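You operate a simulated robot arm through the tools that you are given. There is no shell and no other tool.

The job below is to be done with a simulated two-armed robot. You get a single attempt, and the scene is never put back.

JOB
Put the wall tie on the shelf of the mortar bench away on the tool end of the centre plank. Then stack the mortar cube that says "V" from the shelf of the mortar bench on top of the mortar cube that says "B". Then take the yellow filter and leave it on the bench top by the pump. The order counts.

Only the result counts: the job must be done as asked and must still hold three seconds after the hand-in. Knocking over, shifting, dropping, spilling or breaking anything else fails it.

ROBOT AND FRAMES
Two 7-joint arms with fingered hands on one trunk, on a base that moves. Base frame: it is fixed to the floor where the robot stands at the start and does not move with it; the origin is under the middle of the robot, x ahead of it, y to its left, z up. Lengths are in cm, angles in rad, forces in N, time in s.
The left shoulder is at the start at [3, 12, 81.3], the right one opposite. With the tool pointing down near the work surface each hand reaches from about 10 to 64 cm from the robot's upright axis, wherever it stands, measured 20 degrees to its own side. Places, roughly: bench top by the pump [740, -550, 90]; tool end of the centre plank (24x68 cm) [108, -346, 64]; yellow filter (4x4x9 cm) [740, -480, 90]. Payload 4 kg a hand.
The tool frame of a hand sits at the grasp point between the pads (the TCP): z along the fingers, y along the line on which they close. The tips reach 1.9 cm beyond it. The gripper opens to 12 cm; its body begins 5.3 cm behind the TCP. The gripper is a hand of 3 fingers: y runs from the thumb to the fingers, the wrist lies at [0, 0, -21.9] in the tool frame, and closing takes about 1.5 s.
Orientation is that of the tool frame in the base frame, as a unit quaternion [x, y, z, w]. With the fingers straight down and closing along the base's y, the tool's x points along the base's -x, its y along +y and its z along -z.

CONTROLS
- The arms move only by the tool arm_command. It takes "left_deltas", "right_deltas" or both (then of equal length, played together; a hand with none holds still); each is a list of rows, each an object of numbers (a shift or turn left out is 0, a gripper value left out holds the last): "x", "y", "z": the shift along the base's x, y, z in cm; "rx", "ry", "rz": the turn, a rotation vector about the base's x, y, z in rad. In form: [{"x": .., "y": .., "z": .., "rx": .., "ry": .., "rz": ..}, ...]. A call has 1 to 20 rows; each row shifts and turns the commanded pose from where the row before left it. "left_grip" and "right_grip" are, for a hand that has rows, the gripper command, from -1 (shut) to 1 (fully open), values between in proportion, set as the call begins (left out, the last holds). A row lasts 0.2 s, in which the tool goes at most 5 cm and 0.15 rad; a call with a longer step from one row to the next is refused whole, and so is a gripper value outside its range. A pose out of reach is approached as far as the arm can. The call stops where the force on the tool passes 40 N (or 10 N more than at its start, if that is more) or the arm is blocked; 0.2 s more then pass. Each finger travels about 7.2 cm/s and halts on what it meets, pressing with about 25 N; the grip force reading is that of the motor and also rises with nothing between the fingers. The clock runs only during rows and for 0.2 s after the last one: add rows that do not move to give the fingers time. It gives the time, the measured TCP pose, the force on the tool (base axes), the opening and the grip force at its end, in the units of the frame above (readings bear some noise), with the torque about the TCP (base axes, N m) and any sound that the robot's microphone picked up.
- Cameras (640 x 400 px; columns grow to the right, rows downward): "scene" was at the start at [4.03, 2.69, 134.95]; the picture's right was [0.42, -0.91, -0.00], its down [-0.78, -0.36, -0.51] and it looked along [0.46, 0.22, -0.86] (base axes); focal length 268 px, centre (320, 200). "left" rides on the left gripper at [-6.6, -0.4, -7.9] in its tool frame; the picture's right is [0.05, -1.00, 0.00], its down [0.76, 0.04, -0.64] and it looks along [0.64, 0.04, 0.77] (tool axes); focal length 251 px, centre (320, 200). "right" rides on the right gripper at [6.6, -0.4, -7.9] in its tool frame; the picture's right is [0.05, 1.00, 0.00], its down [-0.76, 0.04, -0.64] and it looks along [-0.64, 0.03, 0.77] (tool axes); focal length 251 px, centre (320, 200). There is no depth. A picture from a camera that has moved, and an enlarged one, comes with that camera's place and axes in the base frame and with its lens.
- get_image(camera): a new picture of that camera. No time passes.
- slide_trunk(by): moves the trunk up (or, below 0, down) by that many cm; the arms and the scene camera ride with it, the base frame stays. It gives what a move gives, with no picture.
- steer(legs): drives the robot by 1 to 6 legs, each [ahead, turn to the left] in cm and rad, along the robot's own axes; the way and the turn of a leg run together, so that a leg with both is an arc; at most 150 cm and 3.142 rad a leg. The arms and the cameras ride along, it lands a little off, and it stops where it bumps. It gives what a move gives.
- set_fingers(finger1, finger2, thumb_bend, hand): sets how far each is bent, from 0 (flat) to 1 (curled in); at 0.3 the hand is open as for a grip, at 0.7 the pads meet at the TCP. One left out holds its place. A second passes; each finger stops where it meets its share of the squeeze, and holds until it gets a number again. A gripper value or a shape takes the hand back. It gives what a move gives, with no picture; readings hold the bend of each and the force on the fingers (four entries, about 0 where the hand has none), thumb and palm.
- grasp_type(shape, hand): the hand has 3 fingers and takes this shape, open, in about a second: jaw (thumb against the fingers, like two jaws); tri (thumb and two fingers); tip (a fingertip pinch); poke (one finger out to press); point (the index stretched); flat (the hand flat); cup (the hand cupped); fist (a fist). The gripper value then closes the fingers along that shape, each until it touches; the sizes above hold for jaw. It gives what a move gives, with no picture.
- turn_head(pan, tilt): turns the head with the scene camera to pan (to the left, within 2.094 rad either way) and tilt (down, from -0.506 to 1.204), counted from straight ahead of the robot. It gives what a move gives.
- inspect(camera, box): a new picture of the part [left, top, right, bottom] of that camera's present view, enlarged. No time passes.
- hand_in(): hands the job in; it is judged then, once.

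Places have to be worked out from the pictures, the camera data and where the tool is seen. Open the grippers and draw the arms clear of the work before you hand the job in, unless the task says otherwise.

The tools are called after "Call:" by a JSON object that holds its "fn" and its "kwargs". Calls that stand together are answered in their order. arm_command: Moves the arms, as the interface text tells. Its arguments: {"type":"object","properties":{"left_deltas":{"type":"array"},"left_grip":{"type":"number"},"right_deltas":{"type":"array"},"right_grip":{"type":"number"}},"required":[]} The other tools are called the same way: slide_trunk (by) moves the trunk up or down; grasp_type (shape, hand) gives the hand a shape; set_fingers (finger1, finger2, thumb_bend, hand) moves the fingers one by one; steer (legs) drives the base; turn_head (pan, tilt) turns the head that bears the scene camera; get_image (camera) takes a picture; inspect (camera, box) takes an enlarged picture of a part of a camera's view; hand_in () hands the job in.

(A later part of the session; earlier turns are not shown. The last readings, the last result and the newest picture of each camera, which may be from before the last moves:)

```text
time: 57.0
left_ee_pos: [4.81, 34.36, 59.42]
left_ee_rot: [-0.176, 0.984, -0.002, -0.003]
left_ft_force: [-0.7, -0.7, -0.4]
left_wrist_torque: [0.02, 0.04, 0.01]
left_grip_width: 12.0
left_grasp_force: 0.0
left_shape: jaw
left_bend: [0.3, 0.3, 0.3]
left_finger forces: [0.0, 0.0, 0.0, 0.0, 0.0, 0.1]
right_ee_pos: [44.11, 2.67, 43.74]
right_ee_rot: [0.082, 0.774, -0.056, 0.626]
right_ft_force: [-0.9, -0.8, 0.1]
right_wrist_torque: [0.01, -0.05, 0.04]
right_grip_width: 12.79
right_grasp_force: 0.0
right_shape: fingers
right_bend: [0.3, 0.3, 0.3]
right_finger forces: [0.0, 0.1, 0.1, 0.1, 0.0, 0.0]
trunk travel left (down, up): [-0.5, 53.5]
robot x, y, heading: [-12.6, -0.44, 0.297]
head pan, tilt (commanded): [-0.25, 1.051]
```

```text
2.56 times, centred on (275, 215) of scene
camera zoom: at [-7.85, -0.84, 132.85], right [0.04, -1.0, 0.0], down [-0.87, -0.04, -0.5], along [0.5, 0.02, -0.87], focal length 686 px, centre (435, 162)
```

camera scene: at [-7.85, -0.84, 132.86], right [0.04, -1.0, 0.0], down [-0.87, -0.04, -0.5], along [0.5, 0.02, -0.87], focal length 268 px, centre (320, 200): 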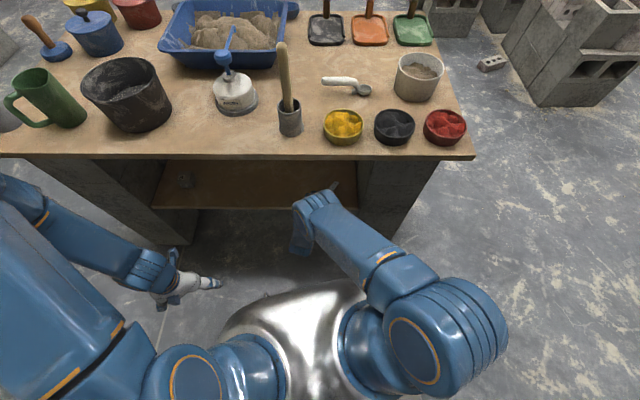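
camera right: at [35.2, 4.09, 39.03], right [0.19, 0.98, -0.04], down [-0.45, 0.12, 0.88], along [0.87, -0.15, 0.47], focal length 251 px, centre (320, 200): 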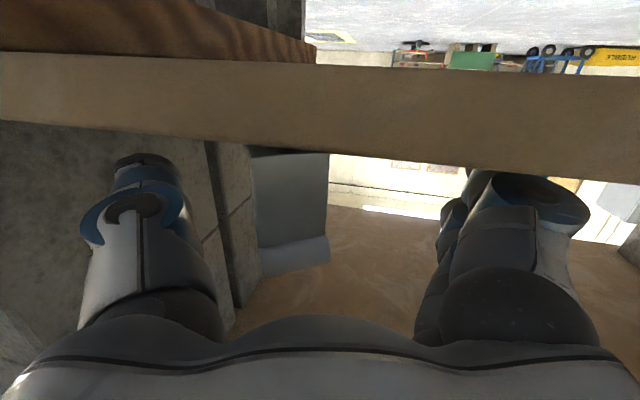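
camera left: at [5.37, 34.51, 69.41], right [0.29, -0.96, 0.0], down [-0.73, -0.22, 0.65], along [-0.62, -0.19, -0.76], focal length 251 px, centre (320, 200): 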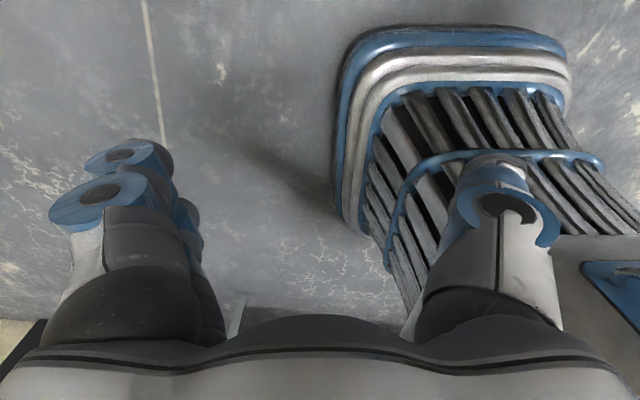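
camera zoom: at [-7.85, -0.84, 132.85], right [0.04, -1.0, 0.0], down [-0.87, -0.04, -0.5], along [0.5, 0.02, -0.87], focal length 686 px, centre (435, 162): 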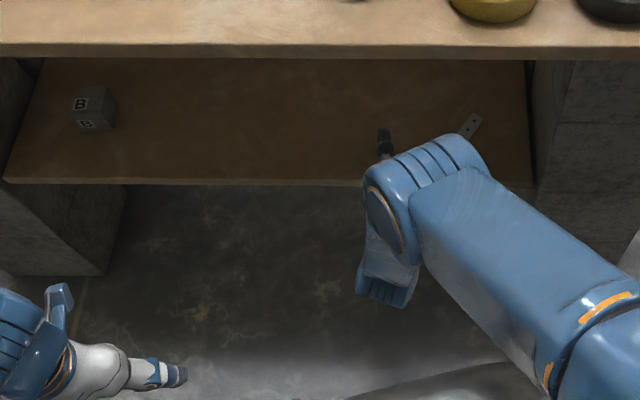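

The tie is free and has yawed more. I retract along the hand axis and lift the camera for a clear look.

Call:
{"fn": "arm_command", "kwargs": {"right_deltas": [{"z": 0.5}, {"x": -3, "y": 0.6, "z": 0.7}, {"x": -3, "y": 0.6, "z": 1}, {"x": -3, "y": 0.6, "z": 1.5, "ry": 0.1}, {"x": -1, "z": 2, "ry": 0.12}, {"z": 2, "ry": 0.12}, {"z": 1, "ry": 0.12}, {}]}}

Call:
{"fn": "get_image", "kwargs": {"camera": "right"}}

Call:
{"fn": "get_image", "kwargs": {"camera": "scene"}}

```text
time: 58.8
left_ee_pos: [4.9, 34.38, 59.47]
left_ee_rot: [-0.175, 0.985, 0.0, -0.002]
left_ft_force: [-0.6, -0.4, 0.7]
left_wrist_torque: [0.0, -0.04, 0.01]
left_grip_width: 11.98
left_grasp_force: 0.2
left_shape: jaw
left_bend: [0.3, 0.3, 0.3]
left_finger forces: [0.1, 0.1, 0.0, 0.1, 0.1, 0.0]
right_ee_pos: [34.1, 4.47, 52.58]
right_ee_rot: [0.068, 0.896, -0.074, 0.432]
right_ft_force: [-0.9, -0.9, 0.7]
right_wrist_torque: [-0.03, 0.02, -0.01]
right_grip_width: 12.81
right_grasp_force: 0.1
right_shape: fingers
right_bend: [0.3, 0.3, 0.3]
right_finger forces: [0.1, 0.0, 0.1, 0.0, 0.0, 0.0]
trunk travel left (down, up): [-0.5, 53.5]
robot x, y, heading: [-12.37, -0.12, 0.3]
head pan, tilt (commanded): [-0.25, 1.051]
```

```text
taken
camera right: at [23.97, 5.88, 52.2], right [0.15, 0.98, -0.12], down [-0.01, 0.12, 0.99], along [0.99, -0.15, 0.03], focal length 251 px, centre (320, 200)
```

right: 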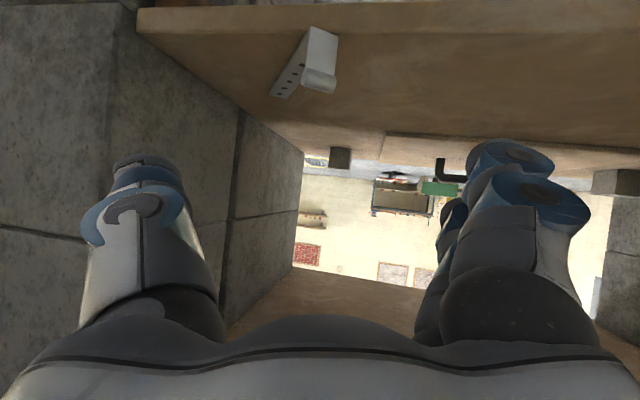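

```text
taken
camera scene: at [-7.85, -0.84, 132.85], right [0.04, -1.0, 0.0], down [-0.87, -0.04, -0.5], along [0.5, 0.02, -0.87], focal length 268 px, centre (320, 200)
```

scene: 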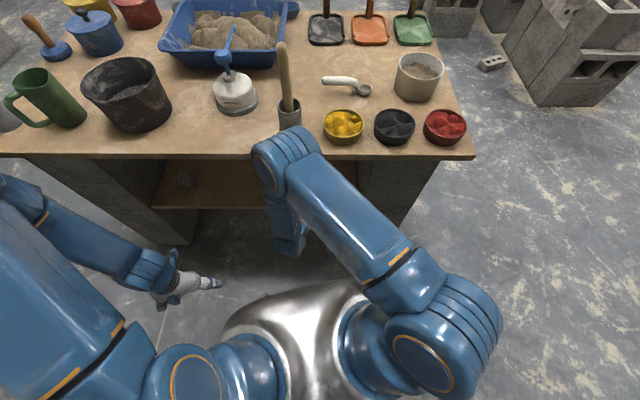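

I zoom in on the tie to measure its new pose.

Call:
{"fn": "inspect", "kwargs": {"camera": "right", "box": [240, 0, 400, 110]}}

```text
3.64 times, centred on (320, 55) of right
camera zoom: at [23.97, 5.88, 52.2], right [0.15, 0.98, -0.12], down [-0.01, 0.12, 0.99], along [0.99, -0.15, 0.03], focal length 914 px, centre (320, 727)
```

zoom: 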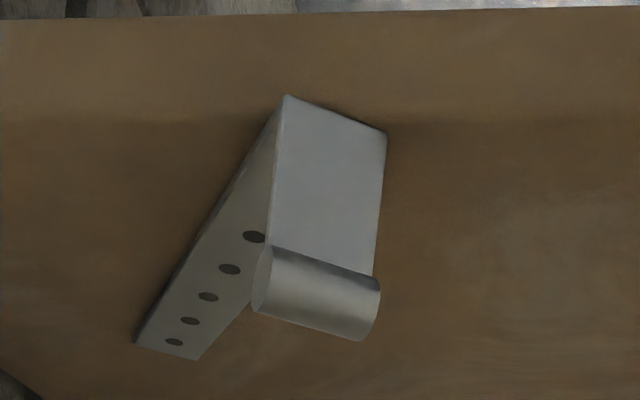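

The tie's flange is now at about (41.6, 2.1), yaw ≈ -0.5, and its roller (1.2 cm thick, axis across) is a good handle: pinch it front-to-back with the hand pointing nearly down. I back the base 8 cm to make room and then turn the hand.

Call:
{"fn": "steer", "kwargs": {"legs": [[-8, 0]]}}

Call:
{"fn": "arm_command", "kwargs": {"right_deltas": [{"x": -2, "z": 1, "rz": 0.1}, {"x": -2, "z": 1, "rz": 0.14}, {"ry": 0.05, "rz": 0.14}, {"ry": 0.05, "rz": 0.14}, {"ry": 0.05, "rz": 0.14}, {"ry": 0.05, "rz": 0.14}, {"rz": 0.14}, {"rz": 0.14}, {}]}}

Call:
{"fn": "get_image", "kwargs": {"camera": "scene"}}

Call:
{"fn": "get_image", "kwargs": {"camera": "right"}}

```text
time: 59.9
left_ee_pos: [-2.96, 32.06, 59.46]
left_ee_rot: [-0.175, 0.985, -0.001, -0.003]
left_ft_force: [0.8, -0.6, 0.9]
left_wrist_torque: [0.03, 0.0, -0.02]
left_grip_width: 11.98
left_grasp_force: 0.1
left_shape: jaw
left_bend: [0.3, 0.3, 0.3]
left_finger forces: [0.0, 0.0, 0.0, 0.0, 0.0, 0.0]
right_ee_pos: [26.32, 2.24, 52.56]
right_ee_rot: [0.067, 0.896, -0.074, 0.433]
right_ft_force: [0.2, -0.4, 0.5]
right_wrist_torque: [-0.01, 0.0, 0.0]
right_grip_width: 12.8
right_grasp_force: 0.1
right_shape: fingers
right_bend: [0.3, 0.3, 0.3]
right_finger forces: [0.0, 0.0, 0.0, 0.0, 0.0, 0.1]
trunk travel left (down, up): [-0.5, 53.5]
robot x, y, heading: [-20.43, -2.42, 0.292]
head pan, tilt (commanded): [-0.25, 1.051]
```

```text
time: 61.9
left_ee_pos: [-2.93, 31.96, 59.49]
left_ee_rot: [-0.175, 0.984, 0.0, -0.003]
left_ft_force: [-1.3, -0.2, 0.2]
left_wrist_torque: [0.0, 0.01, 0.0]
left_grip_width: 12.0
left_grasp_force: 0.0
left_shape: jaw
left_bend: [0.3, 0.3, 0.3]
left_finger forces: [0.0, 0.1, 0.0, 0.0, 0.0, 0.0]
right_ee_pos: [22.42, 2.15, 54.45]
right_ee_rot: [-0.411, 0.841, 0.151, 0.318]
right_ft_force: [-0.2, -0.6, -0.1]
right_wrist_torque: [-0.07, 0.0, -0.02]
right_grip_width: 12.83
right_grasp_force: 0.0
right_shape: fingers
right_bend: [0.3, 0.3, 0.3]
right_finger forces: [0.0, 0.0, 0.0, 0.0, 0.0, 0.0]
trunk travel left (down, up): [-0.5, 53.5]
robot x, y, heading: [-20.09, -2.84, 0.294]
head pan, tilt (commanded): [-0.25, 1.051]
```

```text
taken
camera scene: at [-15.6, -3.18, 132.85], right [0.04, -1.0, 0.0], down [-0.87, -0.04, -0.5], along [0.5, 0.02, -0.87], focal length 268 px, centre (320, 200)
```

scene: 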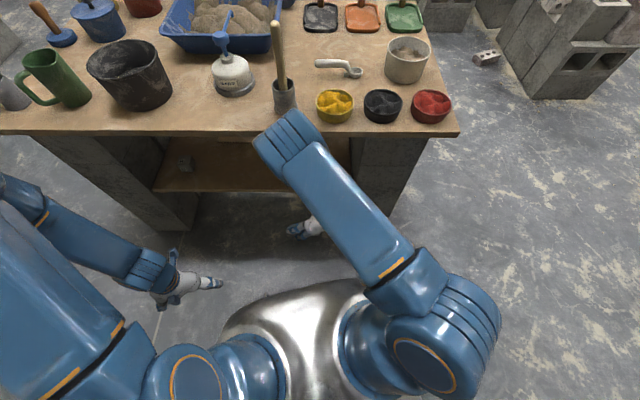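

```text
taken
camera right: at [16.4, -6.22, 56.08], right [-0.81, 0.58, -0.04], down [0.05, 0.15, 0.99], along [0.58, 0.8, -0.15], focal length 251 px, centre (320, 200)
```

right: 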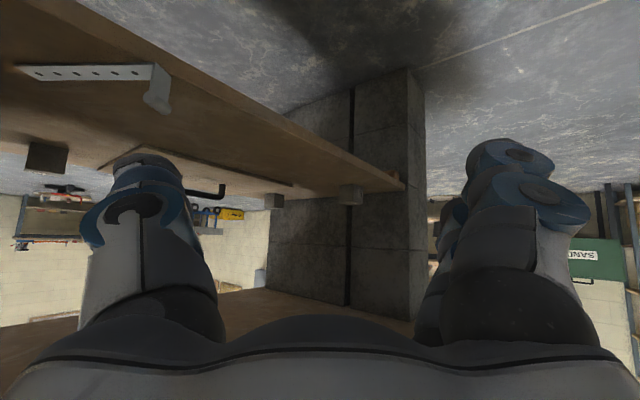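

Tool axes computed; I rotate the hand to point down with a 22° lean, closing line along the tie (fingers near, thumb far), shifting right at the same time.

Call:
{"fn": "arm_command", "kwargs": {"right_deltas": [{"y": -1, "rx": -0.1127, "ry": 0.0135}, {"y": -1, "rx": -0.1127, "ry": 0.0135}, {"y": -1, "rx": -0.1127, "ry": 0.0135}, {"y": -1, "rx": -0.1127, "ry": 0.0135}, {"y": -1, "rx": -0.1127, "ry": 0.0135}, {"y": -1, "rx": -0.1127, "ry": 0.0135}, {"y": -1, "rx": -0.1127, "ry": 0.0135}, {}]}}

Call:
{"fn": "get_image", "kwargs": {"camera": "scene"}}

Call:
{"fn": "get_image", "kwargs": {"camera": "right"}}

```text
time: 63.7
left_ee_pos: [-2.99, 32.04, 59.37]
left_ee_rot: [-0.176, 0.984, -0.001, -0.002]
left_ft_force: [0.9, -0.1, -0.2]
left_wrist_torque: [-0.01, 0.0, 0.0]
left_grip_width: 12.01
left_grasp_force: 0.0
left_shape: jaw
left_bend: [0.3, 0.3, 0.3]
left_finger forces: [0.0, 0.1, 0.0, 0.0, 0.1, 0.0]
right_ee_pos: [22.47, -4.88, 54.36]
right_ee_rot: [-0.494, 0.848, -0.167, 0.097]
right_ft_force: [-0.9, -0.6, 0.2]
right_wrist_torque: [-0.02, 0.0, -0.01]
right_grip_width: 12.8
right_grasp_force: 0.0
right_shape: fingers
right_bend: [0.3, 0.3, 0.3]
right_finger forces: [0.0, 0.0, 0.0, 0.0, 0.1, 0.1]
trunk travel left (down, up): [-0.5, 53.5]
robot x, y, heading: [-20.37, -2.48, 0.289]
head pan, tilt (commanded): [-0.25, 1.051]
```

```text
taken
camera scene: at [-15.61, -3.17, 132.86], right [0.04, -1.0, 0.0], down [-0.87, -0.04, -0.5], along [0.5, 0.02, -0.87], focal length 268 px, centre (320, 200)
```

scene: 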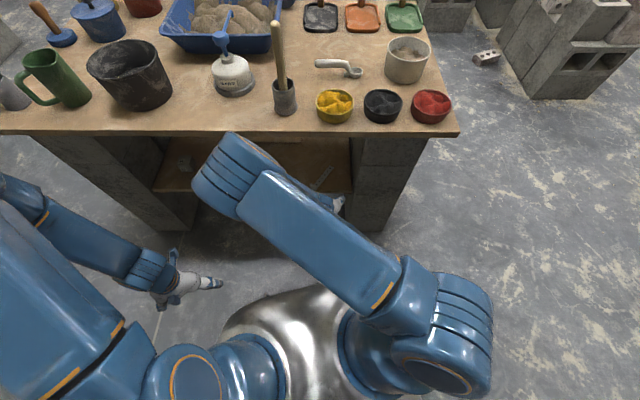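

```text
taken
camera right: at [16.89, -9.45, 61.97], right [-0.83, 0.41, -0.38], down [0.13, 0.8, 0.58], along [0.54, 0.43, -0.72], focal length 251 px, centre (320, 200)
```

right: 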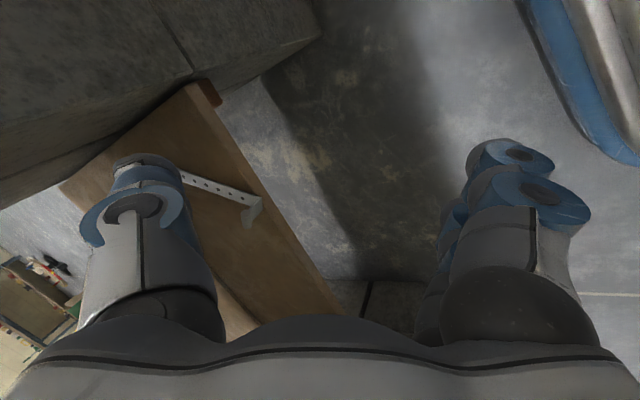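

Orientation is as planned. I narrow the hand to about 5 cm, then go to a point beside the flange (offset along the roller axis) at grip height.

Call:
{"fn": "set_fingers", "kwargs": {"hand": "right", "finger1": 0.55, "finger2": 0.55, "thumb_bend": 0.55}}

Call:
{"fn": "arm_command", "kwargs": {"right_deltas": [{"x": 3, "z": -2}, {"x": 3, "z": -2}, {"x": 3, "z": -1.5}, {"x": 2, "y": 0, "z": -1.5}, {"x": 2, "y": 0, "z": -1.5}, {}]}}

Call:
{"fn": "get_image", "kwargs": {"camera": "scene"}}

Call:
{"fn": "get_image", "kwargs": {"camera": "right"}}

```text
time: 64.7
left_ee_pos: [-2.93, 32.02, 59.47]
left_ee_rot: [-0.175, 0.984, 0.0, -0.003]
left_ft_force: [0.3, 0.6, -0.6]
left_wrist_torque: [-0.02, -0.03, -0.01]
left_grip_width: 12.0
left_grasp_force: 0.0
left_shape: jaw
left_bend: [0.3, 0.3, 0.3]
left_finger forces: [0.0, 0.0, 0.0, 0.1, 0.0, 0.1]
right_ee_pos: [22.34, -4.85, 54.45]
right_ee_rot: [-0.493, 0.848, -0.165, 0.099]
right_ft_force: [0.6, 0.6, 0.8]
right_wrist_torque: [0.02, -0.02, -0.03]
right_grip_width: 5.35
right_grasp_force: 0.0
right_shape: fingers
right_bend: [0.55, 0.55, 0.55]
right_finger forces: [0.0, 0.0, 0.0, 0.1, 0.0, 0.0]
trunk travel left (down, up): [-0.5, 53.5]
robot x, y, heading: [-20.1, -2.72, 0.293]
head pan, tilt (commanded): [-0.25, 1.051]
```

```text
time: 66.1
left_ee_pos: [-2.94, 32.06, 59.31]
left_ee_rot: [-0.177, 0.984, 0.0, -0.002]
left_ft_force: [-0.3, -0.1, -0.9]
left_wrist_torque: [0.0, -0.01, -0.01]
left_grip_width: 11.99
left_grasp_force: 0.0
left_shape: jaw
left_bend: [0.3, 0.3, 0.3]
left_finger forces: [0.0, 0.0, 0.0, 0.0, 0.1, 0.0]
right_ee_pos: [35.53, -4.91, 45.89]
right_ee_rot: [-0.493, 0.849, -0.165, 0.098]
right_ft_force: [0.1, -0.3, 0.3]
right_wrist_torque: [-0.02, -0.01, 0.0]
right_grip_width: 5.35
right_grasp_force: 0.1
right_shape: fingers
right_bend: [0.55, 0.55, 0.55]
right_finger forces: [0.1, 0.0, 0.0, 0.0, 0.1, 0.0]
trunk travel left (down, up): [-0.5, 53.5]
robot x, y, heading: [-20.19, -2.27, 0.297]
head pan, tilt (commanded): [-0.25, 1.051]
```

```text
taken
camera scene: at [-15.59, -3.18, 132.86], right [0.04, -1.0, 0.0], down [-0.87, -0.04, -0.5], along [0.5, 0.02, -0.87], focal length 268 px, centre (320, 200)
```

scene: 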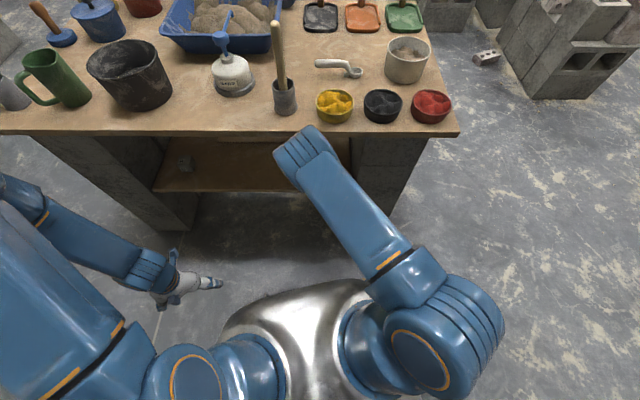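

```text
taken
camera right: at [29.97, -9.45, 53.42], right [-0.83, 0.41, -0.38], down [0.13, 0.8, 0.58], along [0.54, 0.43, -0.72], focal length 251 px, centre (320, 200)
```

right: 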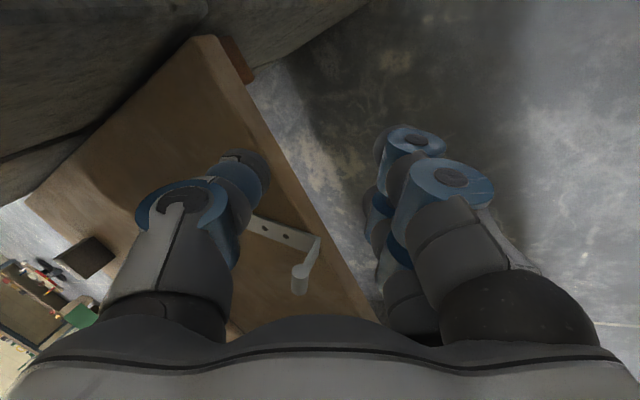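

The side view shows the roller clearly: near end at ≈(40.8, 1.2, 44.5). I move beside it and slide in part way, then check.

Call:
{"fn": "arm_command", "kwargs": {"right_deltas": [{"x": 1.3, "y": 0.7, "z": -0.6}, {"x": 1.3, "y": 0.7, "z": -0.7}, {"x": 0.75, "y": 1.3}, {"x": 0.75, "y": 1.3}, {}]}}

Call:
{"fn": "get_image", "kwargs": {"camera": "right"}}

```text
time: 67.3
left_ee_pos: [-3.0, 32.0, 59.36]
left_ee_rot: [-0.176, 0.984, 0.0, -0.003]
left_ft_force: [0.6, 0.2, -0.2]
left_wrist_torque: [-0.04, 0.01, 0.01]
left_grip_width: 12.0
left_grasp_force: 0.0
left_shape: jaw
left_bend: [0.3, 0.3, 0.3]
left_finger forces: [0.0, 0.0, 0.1, 0.0, 0.1, 0.1]
right_ee_pos: [39.41, -0.89, 44.54]
right_ee_rot: [-0.494, 0.848, -0.166, 0.097]
right_ft_force: [0.1, 0.1, 0.1]
right_wrist_torque: [-0.01, 0.0, 0.01]
right_grip_width: 5.33
right_grasp_force: 0.0
right_shape: fingers
right_bend: [0.55, 0.55, 0.55]
right_finger forces: [0.1, 0.1, 0.1, 0.0, 0.0, 0.1]
trunk travel left (down, up): [-0.5, 53.5]
robot x, y, heading: [-20.06, -2.73, 0.29]
head pan, tilt (commanded): [-0.25, 1.051]
```

```text
taken
camera right: at [33.98, -5.44, 52.09], right [-0.83, 0.41, -0.38], down [0.13, 0.8, 0.58], along [0.54, 0.43, -0.72], focal length 251 px, centre (320, 200)
```

right: 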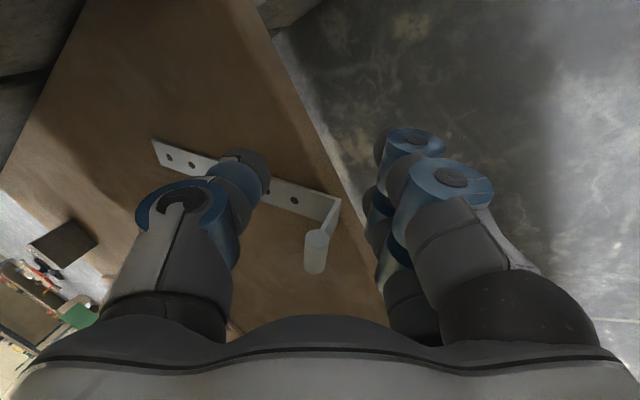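

Roller lies 3.6 cm further along the slide direction, nearly centred between thumb and fingers. I finish the slide.

Call:
{"fn": "arm_command", "kwargs": {"right_deltas": [{"x": 0.66, "y": 0.97}, {"x": 0.66, "y": 0.97}, {"x": 0.66, "y": 0.97, "z": -0.2}, {}]}}

Call:
{"fn": "get_image", "kwargs": {"camera": "right"}}

```text
time: 68.3
left_ee_pos: [-2.88, 32.04, 59.47]
left_ee_rot: [-0.175, 0.985, -0.001, -0.002]
left_ft_force: [-0.4, 0.3, -0.4]
left_wrist_torque: [0.01, -0.02, 0.01]
left_grip_width: 12.0
left_grasp_force: 0.0
left_shape: jaw
left_bend: [0.3, 0.3, 0.3]
left_finger forces: [0.0, 0.0, 0.1, 0.0, 0.0, 0.0]
right_ee_pos: [41.48, 2.11, 44.38]
right_ee_rot: [-0.494, 0.848, -0.165, 0.098]
right_ft_force: [0.5, -0.4, 0.2]
right_wrist_torque: [0.0, -0.01, 0.01]
right_grip_width: 5.33
right_grasp_force: 0.2
right_shape: fingers
right_bend: [0.55, 0.55, 0.55]
right_finger forces: [0.1, 0.1, 0.1, 0.1, 0.1, 0.0]
trunk travel left (down, up): [-0.5, 53.5]
robot x, y, heading: [-20.28, -2.59, 0.292]
head pan, tilt (commanded): [-0.25, 1.051]
```

```text
taken
camera right: at [35.95, -2.47, 51.88], right [-0.83, 0.41, -0.38], down [0.13, 0.8, 0.58], along [0.54, 0.43, -0.72], focal length 251 px, centre (320, 200)
```

right: 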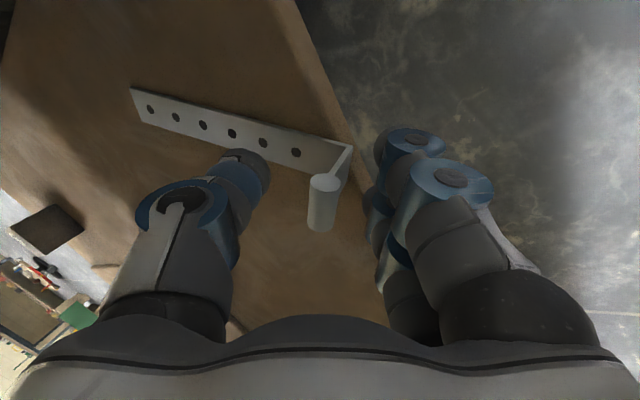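

The roller sits exactly between thumb and fingers at the TCP. I close all three evenly with set_fingers.

Call:
{"fn": "set_fingers", "kwargs": {"hand": "right", "finger1": 0.65, "finger2": 0.65, "thumb_bend": 0.65}}

Call:
{"fn": "get_image", "kwargs": {"camera": "right"}}

```text
time: 69.3
left_ee_pos: [-3.04, 31.94, 59.5]
left_ee_rot: [-0.176, 0.984, 0.0, -0.002]
left_ft_force: [0.1, 1.1, 0.1]
left_wrist_torque: [-0.05, -0.02, -0.01]
left_grip_width: 12.0
left_grasp_force: 0.1
left_shape: jaw
left_bend: [0.3, 0.3, 0.3]
left_finger forces: [0.0, 0.1, 0.0, 0.1, 0.0, 0.0]
right_ee_pos: [41.58, 2.07, 44.41]
right_ee_rot: [-0.493, 0.848, -0.166, 0.098]
right_ft_force: [-0.9, -0.2, 0.1]
right_wrist_torque: [0.0, 0.04, -0.01]
right_grip_width: 2.4
right_grasp_force: 0.8
right_shape: fingers
right_bend: [0.65, 0.65, 0.65]
right_finger forces: [0.1, 0.2, 0.0, 0.0, 0.0, 0.1]
trunk travel left (down, up): [-0.5, 53.5]
robot x, y, heading: [-19.96, -2.85, 0.294]
head pan, tilt (commanded): [-0.25, 1.051]
```

```text
taken
camera right: at [35.95, -2.47, 51.89], right [-0.83, 0.41, -0.38], down [0.13, 0.8, 0.58], along [0.54, 0.43, -0.72], focal length 251 px, centre (320, 200)
```

right: 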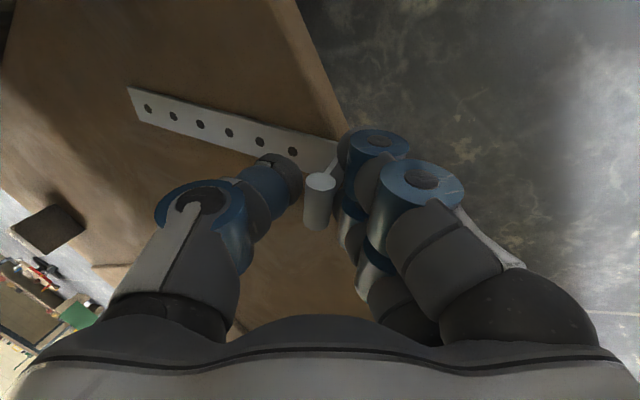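

The roller is nearly pinched between thumb and fingers. I continue closing firmly.

Call:
{"fn": "set_fingers", "kwargs": {"hand": "right", "finger1": 0.85, "finger2": 0.85, "thumb_bend": 0.85}}

Call:
{"fn": "get_image", "kwargs": {"camera": "right"}}

```text
time: 70.3
left_ee_pos: [-3.03, 32.02, 59.45]
left_ee_rot: [-0.176, 0.984, 0.0, -0.002]
left_ft_force: [0.5, 0.4, -0.6]
left_wrist_torque: [-0.02, -0.02, -0.02]
left_grip_width: 12.01
left_grasp_force: 0.1
left_shape: jaw
left_bend: [0.3, 0.3, 0.3]
left_finger forces: [0.1, 0.0, 0.1, 0.0, 0.0, 0.0]
right_ee_pos: [41.49, 2.12, 44.27]
right_ee_rot: [-0.493, 0.848, -0.166, 0.099]
right_ft_force: [-0.3, -0.8, -0.8]
right_wrist_torque: [0.08, 0.02, 0.01]
right_grip_width: 0.33
right_grasp_force: 6.5
right_shape: fingers
right_bend: [0.83, 0.83, 0.81]
right_finger forces: [0.0, 7.5, 0.0, 0.0, 5.4, 0.0]
trunk travel left (down, up): [-0.5, 53.5]
robot x, y, heading: [-20.02, -2.6, 0.297]
head pan, tilt (commanded): [-0.25, 1.051]
```

```text
taken
camera right: at [35.96, -2.47, 51.89], right [-0.83, 0.41, -0.38], down [0.13, 0.8, 0.58], along [0.54, 0.43, -0.72], focal length 251 px, centre (320, 200)
```

right: 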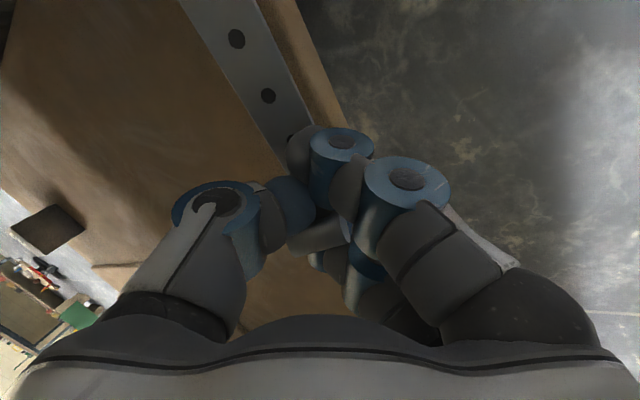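

The tie swivelled as it was gripped; it is now held between one finger and the thumb (5–7 N), strip raised. I withdraw it slowly from under the bench, checking that it stays held.

Call:
{"fn": "arm_command", "kwargs": {"right_deltas": [{"z": 0.5}, {"z": 0.5}, {"z": 0.5}, {"z": 0.5}, {}]}}

Call:
{"fn": "get_image", "kwargs": {"camera": "right"}}

```text
time: 71.5
left_ee_pos: [-2.94, 32.07, 59.41]
left_ee_rot: [-0.176, 0.984, 0.0, -0.003]
left_ft_force: [-0.7, 0.0, 0.3]
left_wrist_torque: [-0.01, 0.0, 0.01]
left_grip_width: 11.99
left_grasp_force: 0.1
left_shape: jaw
left_bend: [0.3, 0.3, 0.3]
left_finger forces: [0.0, 0.1, 0.1, 0.0, 0.0, 0.0]
right_ee_pos: [41.57, 2.13, 46.41]
right_ee_rot: [-0.493, 0.848, -0.166, 0.098]
right_ft_force: [-0.1, -0.7, -0.5]
right_wrist_torque: [0.02, -0.01, 0.0]
right_grip_width: 0.34
right_grasp_force: 6.4
right_shape: fingers
right_bend: [0.83, 0.83, 0.81]
right_finger forces: [0.0, 7.6, 0.1, 0.0, 5.3, 0.0]
trunk travel left (down, up): [-0.5, 53.5]
robot x, y, heading: [-20.35, -2.54, 0.294]
head pan, tilt (commanded): [-0.25, 1.051]
```

```text
taken
camera right: at [35.96, -2.48, 53.92], right [-0.83, 0.41, -0.38], down [0.13, 0.8, 0.58], along [0.54, 0.43, -0.72], focal length 251 px, centre (320, 200)
```

right: 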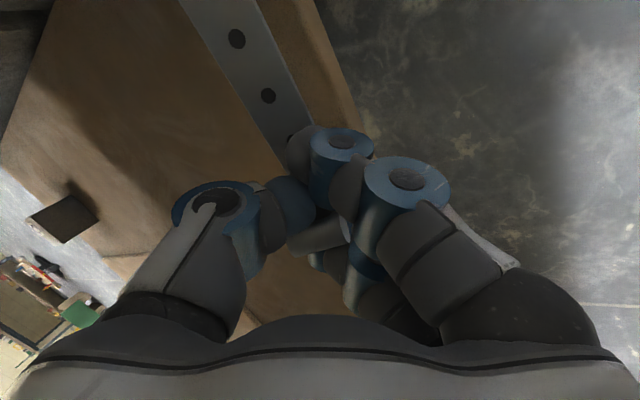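

The tie moves with the hand, so it is held. I withdraw it toward the robot at a modest speed.

Call:
{"fn": "arm_command", "kwargs": {"right_deltas": [{"x": -1}, {"x": -1.5}, {"x": -2}, {"x": -2}, {"x": -2}, {"x": -2}, {"x": -2}, {"x": -1.5}, {"x": -1}, {}]}}

Call:
{"fn": "get_image", "kwargs": {"camera": "right"}}

Call:
{"fn": "get_image", "kwargs": {"camera": "scene"}}

```text
time: 73.7
left_ee_pos: [-2.93, 31.95, 59.41]
left_ee_rot: [-0.175, 0.985, 0.0, -0.002]
left_ft_force: [0.7, 0.5, 0.1]
left_wrist_torque: [-0.03, -0.01, -0.03]
left_grip_width: 11.99
left_grasp_force: 0.0
left_shape: jaw
left_bend: [0.3, 0.3, 0.3]
left_finger forces: [0.2, 0.1, 0.0, 0.1, 0.0, 0.1]
right_ee_pos: [26.31, 2.12, 46.56]
right_ee_rot: [-0.494, 0.848, -0.166, 0.098]
right_ft_force: [-0.2, 0.4, -1.3]
right_wrist_torque: [0.08, 0.01, 0.0]
right_grip_width: 0.34
right_grasp_force: 6.2
right_shape: fingers
right_bend: [0.83, 0.83, 0.81]
right_finger forces: [0.0, 7.4, 0.0, 0.1, 5.1, 0.1]
trunk travel left (down, up): [-0.5, 53.5]
robot x, y, heading: [-19.98, -3.06, 0.291]
head pan, tilt (commanded): [-0.25, 1.051]
```

```text
taken
camera right: at [20.91, -2.54, 53.97], right [-0.83, 0.41, -0.38], down [0.13, 0.8, 0.58], along [0.54, 0.43, -0.72], focal length 251 px, centre (320, 200)
```

right: 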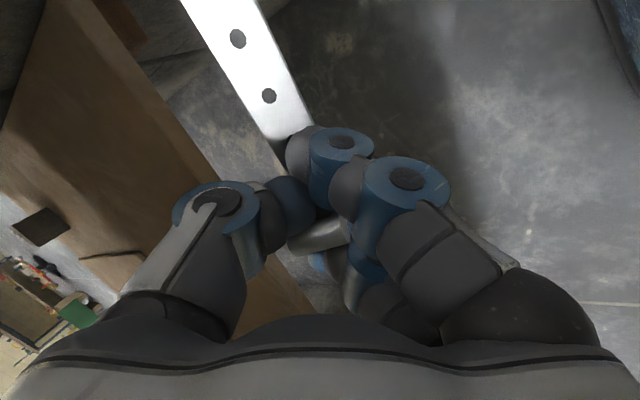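

```text
taken
camera scene: at [-15.6, -3.17, 132.85], right [0.04, -1.0, 0.0], down [-0.87, -0.04, -0.5], along [0.5, 0.02, -0.87], focal length 268 px, centre (320, 200)
```

scene: 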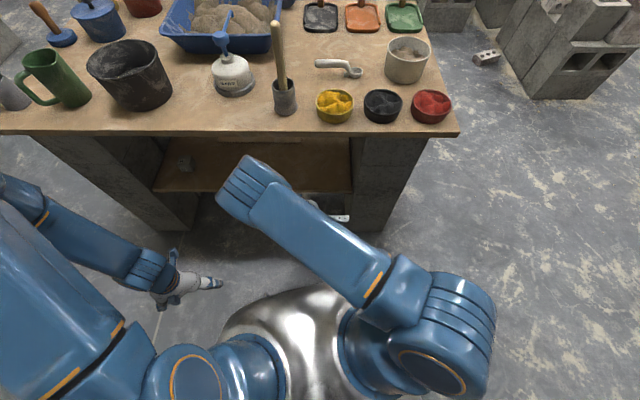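

The tie is out and firmly held. I back the robot away from the bench, raise the hand and look at how the tie sits in the grip.

Call:
{"fn": "steer", "kwargs": {"legs": [[-35, 0]]}}

Call:
{"fn": "slide_trunk", "kwargs": {"by": 12}}

Call:
{"fn": "arm_command", "kwargs": {"right_deltas": [{"z": 1.5, "x": 0.5}, {"z": 1.5, "x": 0.5}, {"z": 1.5, "x": 0.5}, {"z": 1.5, "x": 0.5}, {"z": 1.5, "x": 0.5}, {"z": 1.5, "x": 0.5}, {}]}}

Call:
{"fn": "get_image", "kwargs": {"camera": "scene"}}

```text
time: 76.0
left_ee_pos: [-37.05, 21.84, 59.41]
left_ee_rot: [-0.177, 0.984, -0.001, -0.004]
left_ft_force: [-0.6, -0.6, 0.3]
left_wrist_torque: [0.02, -0.01, 0.02]
left_grip_width: 12.03
left_grasp_force: 0.0
left_shape: jaw
left_bend: [0.3, 0.3, 0.3]
left_finger forces: [0.0, 0.1, 0.0, 0.1, 0.0, 0.0]
right_ee_pos: [-7.48, -8.21, 46.45]
right_ee_rot: [-0.495, 0.847, -0.165, 0.097]
right_ft_force: [-0.2, 0.5, -1.1]
right_wrist_torque: [0.03, -0.02, 0.03]
right_grip_width: 0.32
right_grasp_force: 6.1
right_shape: fingers
right_bend: [0.83, 0.83, 0.81]
right_finger forces: [0.0, 7.5, 0.1, 0.0, 5.1, 0.0]
trunk travel left (down, up): [-0.5, 53.5]
robot x, y, heading: [-54.23, -12.9, 0.298]
head pan, tilt (commanded): [-0.25, 1.051]
```

```text
time: 77.5
left_ee_pos: [-37.04, 21.87, 71.45]
left_ee_rot: [-0.178, 0.984, -0.001, -0.002]
left_ft_force: [-0.7, -0.3, 0.2]
left_wrist_torque: [-0.02, 0.05, -0.01]
left_grip_width: 11.99
left_grasp_force: 0.0
left_shape: jaw
left_bend: [0.3, 0.3, 0.3]
left_finger forces: [0.1, 0.0, 0.0, 0.1, 0.0, 0.1]
right_ee_pos: [-7.62, -8.07, 58.43]
right_ee_rot: [-0.495, 0.847, -0.166, 0.098]
right_ft_force: [-0.1, 0.0, -0.4]
right_wrist_torque: [0.01, 0.02, 0.01]
right_grip_width: 0.34
right_grasp_force: 6.2
right_shape: fingers
right_bend: [0.83, 0.83, 0.81]
right_finger forces: [0.0, 7.4, 0.0, 0.0, 5.1, 0.1]
trunk travel left (down, up): [-12.5, 41.5]
robot x, y, heading: [-54.24, -12.57, 0.297]
head pan, tilt (commanded): [-0.25, 1.051]
```

```text
time: 79.1
left_ee_pos: [-37.06, 21.85, 71.46]
left_ee_rot: [-0.177, 0.984, 0.0, -0.003]
left_ft_force: [-0.9, 0.6, 0.0]
left_wrist_torque: [0.0, 0.01, -0.01]
left_grip_width: 12.0
left_grasp_force: 0.1
left_shape: jaw
left_bend: [0.3, 0.3, 0.3]
left_finger forces: [0.1, 0.0, 0.0, 0.0, 0.0, 0.1]
right_ee_pos: [-4.52, -8.09, 67.45]
right_ee_rot: [-0.495, 0.848, -0.166, 0.098]
right_ft_force: [0.2, 0.4, -1.3]
right_wrist_torque: [0.04, -0.01, 0.02]
right_grip_width: 0.33
right_grasp_force: 6.2
right_shape: fingers
right_bend: [0.83, 0.83, 0.81]
right_finger forces: [0.0, 7.3, 0.0, 0.0, 5.1, 0.0]
trunk travel left (down, up): [-12.5, 41.5]
robot x, y, heading: [-53.82, -13.07, 0.301]
head pan, tilt (commanded): [-0.25, 1.051]
```

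```text
taken
camera scene: at [-49.54, -13.41, 144.85], right [0.05, -1.0, 0.0], down [-0.87, -0.04, -0.5], along [0.5, 0.02, -0.87], focal length 268 px, centre (320, 200)
```

scene: 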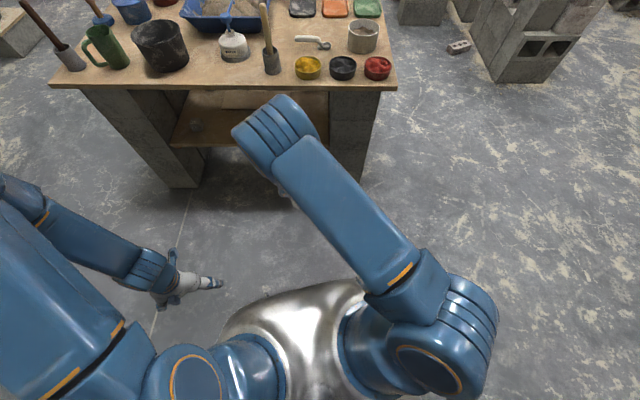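

I zoom on the gripped tie in the hand camera to work out its pose in the hand.

Call:
{"fn": "inspect", "kwargs": {"camera": "right", "box": [160, 0, 480, 200]}}

Call:
{"fn": "inspect", "kwargs": {"camera": "right", "box": [220, 120, 460, 290]}}

```text
2.00 times, centred on (320, 100) of right
camera zoom: at [-10.02, -12.7, 75.0], right [-0.83, 0.41, -0.38], down [0.13, 0.8, 0.58], along [0.54, 0.44, -0.72], focal length 503 px, centre (320, 400)
```

zoom: 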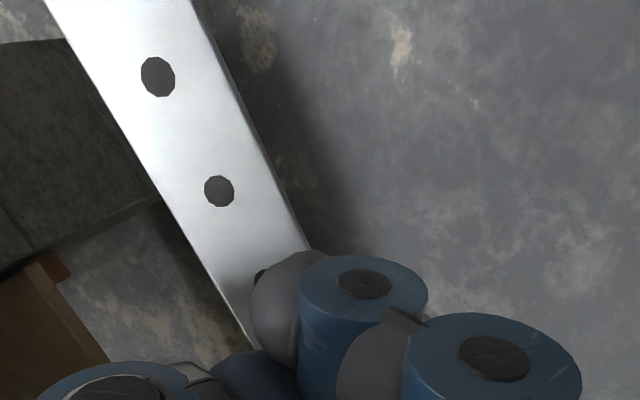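

```text
2.35 times, centred on (340, 205) of right
camera zoom: at [-10.02, -12.7, 75.0], right [-0.83, 0.41, -0.38], down [0.13, 0.8, 0.58], along [0.54, 0.44, -0.72], focal length 592 px, centre (273, 188)
```

zoom: 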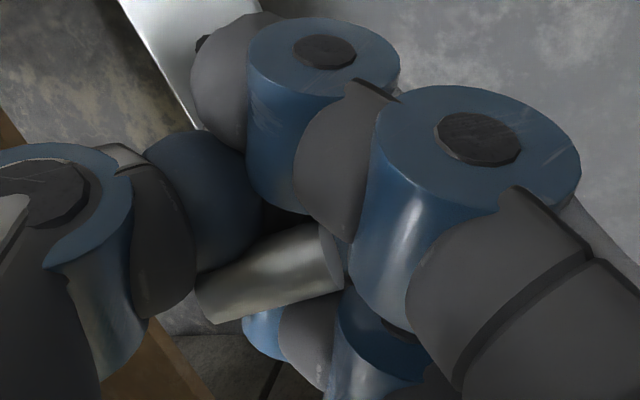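

The tie's geometry in the hand is clear enough; I'll finalise it by looking at the plank. I now drive toward the plank's near side, holding the tie.

Call:
{"fn": "steer", "kwargs": {"legs": [[0, -1.319], [140, 0], [130, 0], [0, -0.552]]}}

Call:
{"fn": "turn_head", "kwargs": {"pan": 0, "tilt": 0.7}}

Call:
{"fn": "get_image", "kwargs": {"camera": "scene"}}

Call:
{"fn": "get_image", "kwargs": {"camera": "right"}}

```text
time: 81.9
left_ee_pos: [-15.35, -8.5, 71.33]
left_ee_rot: [0.317, 0.949, 0.003, -0.003]
left_ft_force: [-0.4, -0.2, -0.1]
left_wrist_torque: [0.02, -0.01, -0.01]
left_grip_width: 12.0
left_grasp_force: 0.0
left_shape: jaw
left_bend: [0.3, 0.3, 0.3]
left_finger forces: [0.0, 0.0, 0.1, 0.1, 0.1, 0.1]
right_ee_pos: [-22.91, -51.95, 67.24]
right_ee_rot: [-0.028, 0.981, -0.19, 0.007]
right_ft_force: [0.0, -1.3, -0.6]
right_wrist_torque: [0.03, -0.06, 0.01]
right_grip_width: 0.38
right_grasp_force: 7.3
right_shape: fingers
right_bend: [0.83, 0.84, 0.81]
right_finger forces: [0.0, 7.9, 0.0, 0.0, 5.7, 0.0]
trunk travel left (down, up): [-12.5, 41.5]
robot x, y, heading: [-49.7, -6.74, -0.727]
head pan, tilt (commanded): [-0.25, 1.051]
stopped in leg 1: the robot was blocked; the commanded pose is now the measured one
```

```text
time: 82.7
left_ee_pos: [-15.18, -8.32, 71.37]
left_ee_rot: [0.316, 0.949, 0.0, -0.004]
left_ft_force: [0.1, -0.4, -0.6]
left_wrist_torque: [-0.02, 0.03, 0.02]
left_grip_width: 11.99
left_grasp_force: 0.0
left_shape: jaw
left_bend: [0.3, 0.3, 0.3]
left_finger forces: [0.0, 0.0, 0.0, 0.1, 0.0, 0.0]
right_ee_pos: [-22.77, -51.84, 67.44]
right_ee_rot: [-0.028, 0.981, -0.191, 0.008]
right_ft_force: [-0.9, -0.5, -0.9]
right_wrist_torque: [0.01, -0.04, -0.01]
right_grip_width: 0.37
right_grasp_force: 6.6
right_shape: fingers
right_bend: [0.83, 0.84, 0.81]
right_finger forces: [0.0, 7.8, 0.0, 0.0, 5.9, 0.0]
trunk travel left (down, up): [-12.5, 41.5]
robot x, y, heading: [-49.36, -7.05, -0.729]
head pan, tilt (commanded): [0.0, 0.7]
```

```text
taken
camera scene: at [-44.84, -11.56, 147.53], right [-0.67, -0.75, 0.0], down [-0.48, 0.43, -0.76], along [0.57, -0.51, -0.65], focal length 268 px, centre (320, 200)
```

scene: 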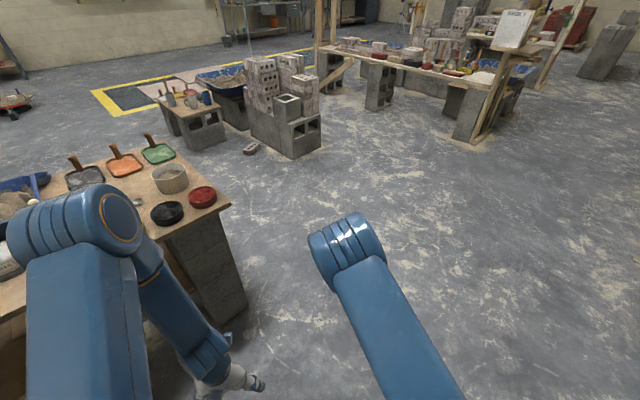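

```text
taken
camera right: at [-29.56, -49.67, 74.97], right [-0.11, 0.92, -0.38], down [0.74, 0.33, 0.58], along [0.66, -0.22, -0.72], focal length 251 px, centre (320, 200)
```

right: 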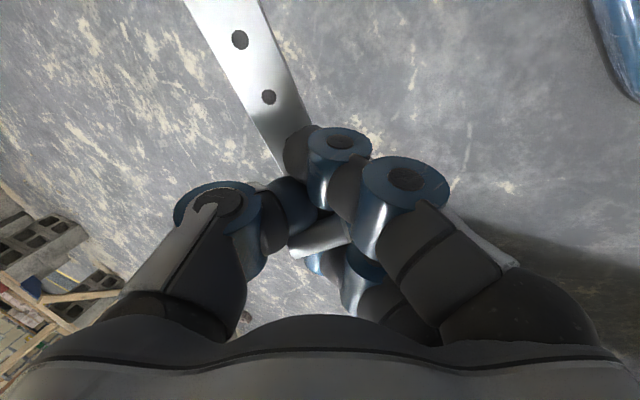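

The turn was blocked partway at heading -0.73. I look around for what it touched.

Call:
{"fn": "turn_head", "kwargs": {"pan": 1.2, "tilt": 0.8}}

Call:
{"fn": "get_image", "kwargs": {"camera": "scene"}}

Call:
{"fn": "turn_head", "kwargs": {"pan": 2.09, "tilt": 0.8}}

Call:
{"fn": "get_image", "kwargs": {"camera": "scene"}}

Call:
{"fn": "turn_head", "kwargs": {"pan": -1.5, "tilt": 0.8}}

Call:
{"fn": "get_image", "kwargs": {"camera": "scene"}}

Call:
{"fn": "turn_head", "kwargs": {"pan": -2.09, "tilt": 0.8}}

Call:
{"fn": "get_image", "kwargs": {"camera": "scene"}}

```text
time: 84.1
left_ee_pos: [-15.36, -8.19, 71.46]
left_ee_rot: [0.315, 0.949, 0.001, -0.003]
left_ft_force: [-0.9, -0.1, -0.8]
left_wrist_torque: [0.0, -0.01, -0.03]
left_grip_width: 11.99
left_grasp_force: 0.1
left_shape: jaw
left_bend: [0.3, 0.3, 0.3]
left_finger forces: [0.1, 0.0, 0.1, 0.0, 0.1, 0.0]
right_ee_pos: [-22.68, -51.78, 67.59]
right_ee_rot: [-0.029, 0.981, -0.191, 0.008]
right_ft_force: [0.1, -0.1, -0.5]
right_wrist_torque: [0.04, -0.04, 0.02]
right_grip_width: 0.34
right_grasp_force: 6.7
right_shape: fingers
right_bend: [0.83, 0.84, 0.81]
right_finger forces: [0.0, 7.9, 0.0, 0.0, 5.8, 0.1]
trunk travel left (down, up): [-12.5, 41.5]
robot x, y, heading: [-49.6, -7.52, -0.726]
head pan, tilt (commanded): [1.201, 0.799]
```

```text
taken
camera scene: at [-44.01, -2.26, 146.71], right [0.46, -0.89, 0.0], down [-0.64, -0.33, -0.7], along [0.62, 0.32, -0.72], focal length 268 px, centre (320, 200)
```

scene: 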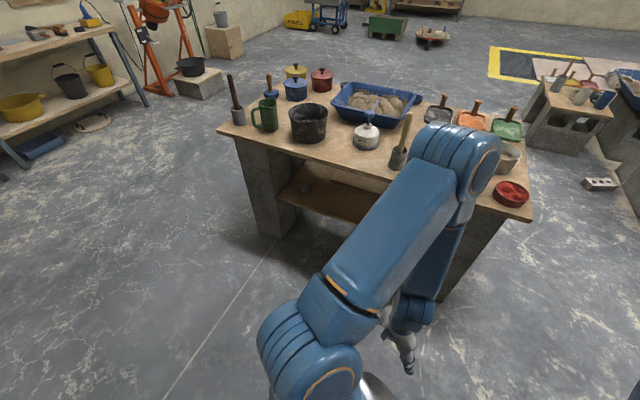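

```text
time: 85.3
left_ee_pos: [-15.32, -8.19, 71.4]
left_ee_rot: [0.315, 0.949, 0.001, -0.004]
left_ft_force: [0.5, -0.6, 1.2]
left_wrist_torque: [0.0, 0.0, 0.04]
left_grip_width: 11.99
left_grasp_force: 0.1
left_shape: jaw
left_bend: [0.3, 0.3, 0.3]
left_finger forces: [0.0, 0.0, 0.0, 0.0, 0.0, 0.0]
right_ee_pos: [-22.89, -51.69, 67.56]
right_ee_rot: [-0.028, 0.981, -0.191, 0.009]
right_ft_force: [-0.4, 0.6, -1.8]
right_wrist_torque: [0.02, -0.03, 0.02]
right_grip_width: 0.37
right_grasp_force: 7.2
right_shape: fingers
right_bend: [0.83, 0.84, 0.81]
right_finger forces: [0.0, 7.9, 0.0, 0.0, 5.8, 0.0]
trunk travel left (down, up): [-12.5, 41.5]
robot x, y, heading: [-49.87, -6.87, -0.729]
head pan, tilt (commanded): [2.089, 0.799]
```

```text
taken
camera scene: at [-49.51, 1.96, 146.72], right [0.98, -0.21, 0.0], down [-0.15, -0.7, -0.7], along [0.15, 0.68, -0.72], focal length 268 px, centre (320, 200)
```

scene: 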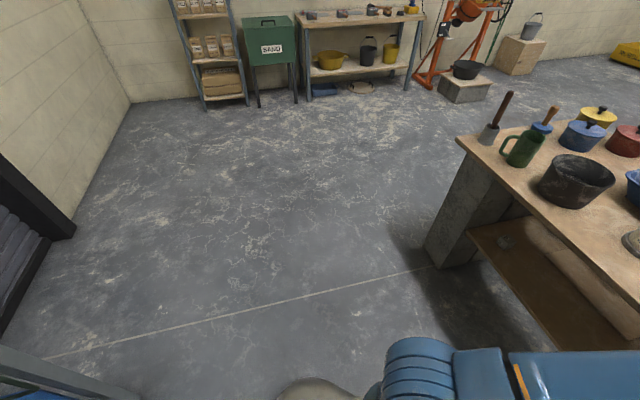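

```text
time: 88.3
left_ee_pos: [-15.32, -8.28, 71.48]
left_ee_rot: [0.316, 0.949, 0.002, -0.003]
left_ft_force: [-0.2, -0.2, -0.1]
left_wrist_torque: [0.0, -0.04, 0.01]
left_grip_width: 11.98
left_grasp_force: 0.0
left_shape: jaw
left_bend: [0.3, 0.3, 0.3]
left_finger forces: [0.1, 0.0, 0.0, 0.0, 0.0, 0.0]
right_ee_pos: [-22.8, -51.69, 67.44]
right_ee_rot: [-0.029, 0.981, -0.192, 0.008]
right_ft_force: [-0.1, -0.3, -1.6]
right_wrist_torque: [0.04, -0.03, 0.0]
right_grip_width: 0.39
right_grasp_force: 6.7
right_shape: fingers
right_bend: [0.83, 0.84, 0.81]
right_finger forces: [0.0, 7.9, 0.0, 0.0, 5.8, 0.0]
trunk travel left (down, up): [-12.5, 41.5]
robot x, y, heading: [-50.07, -7.37, -0.731]
head pan, tilt (commanded): [-1.499, 0.799]
```

```text
taken
camera scene: at [-56.11, -12.32, 146.71], right [-0.79, 0.61, 0.0], down [0.44, 0.57, -0.7], along [-0.43, -0.55, -0.72], focal length 268 px, centre (320, 200)
```

scene: 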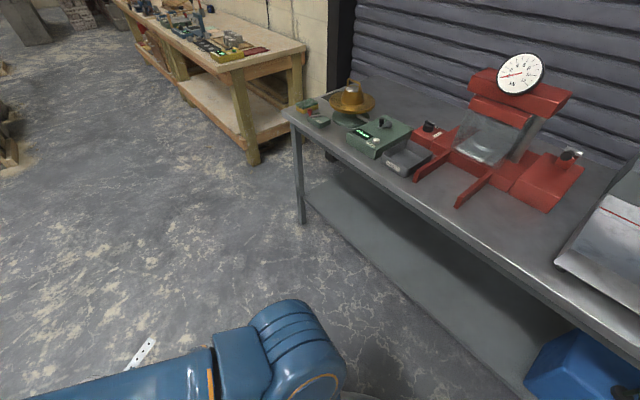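

```text
time: 89.3
left_ee_pos: [-15.38, -8.3, 71.45]
left_ee_rot: [0.315, 0.949, 0.0, -0.003]
left_ft_force: [0.1, 0.0, -0.6]
left_wrist_torque: [0.01, -0.01, 0.0]
left_grip_width: 11.99
left_grasp_force: 0.1
left_shape: jaw
left_bend: [0.3, 0.3, 0.3]
left_finger forces: [0.0, 0.0, 0.0, 0.1, 0.0, 0.0]
right_ee_pos: [-22.88, -51.86, 67.57]
right_ee_rot: [-0.029, 0.981, -0.193, 0.009]
right_ft_force: [-0.3, 0.6, -1.2]
right_wrist_torque: [0.06, -0.07, 0.0]
right_grip_width: 0.36
right_grasp_force: 7.1
right_shape: fingers
right_bend: [0.83, 0.84, 0.81]
right_finger forces: [0.0, 7.9, 0.1, 0.1, 5.7, 0.0]
trunk travel left (down, up): [-12.5, 41.5]
robot x, y, heading: [-49.11, -7.34, -0.724]
head pan, tilt (commanded): [-2.089, 0.799]
```

```text
taken
camera scene: at [-58.84, -8.51, 146.72], right [-0.32, 0.95, 0.0], down [0.68, 0.23, -0.7], along [-0.66, -0.22, -0.72], focal length 268 px, centre (320, 200)
```

scene: 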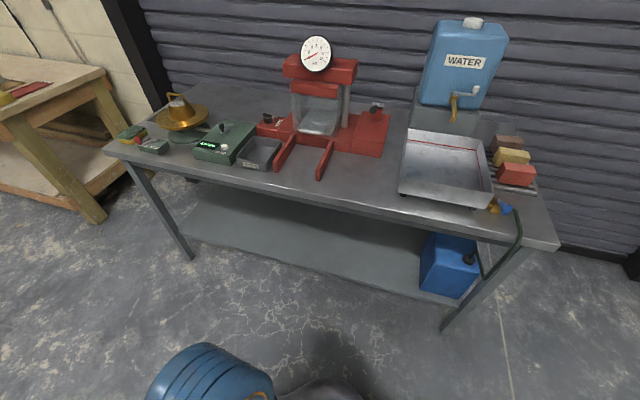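

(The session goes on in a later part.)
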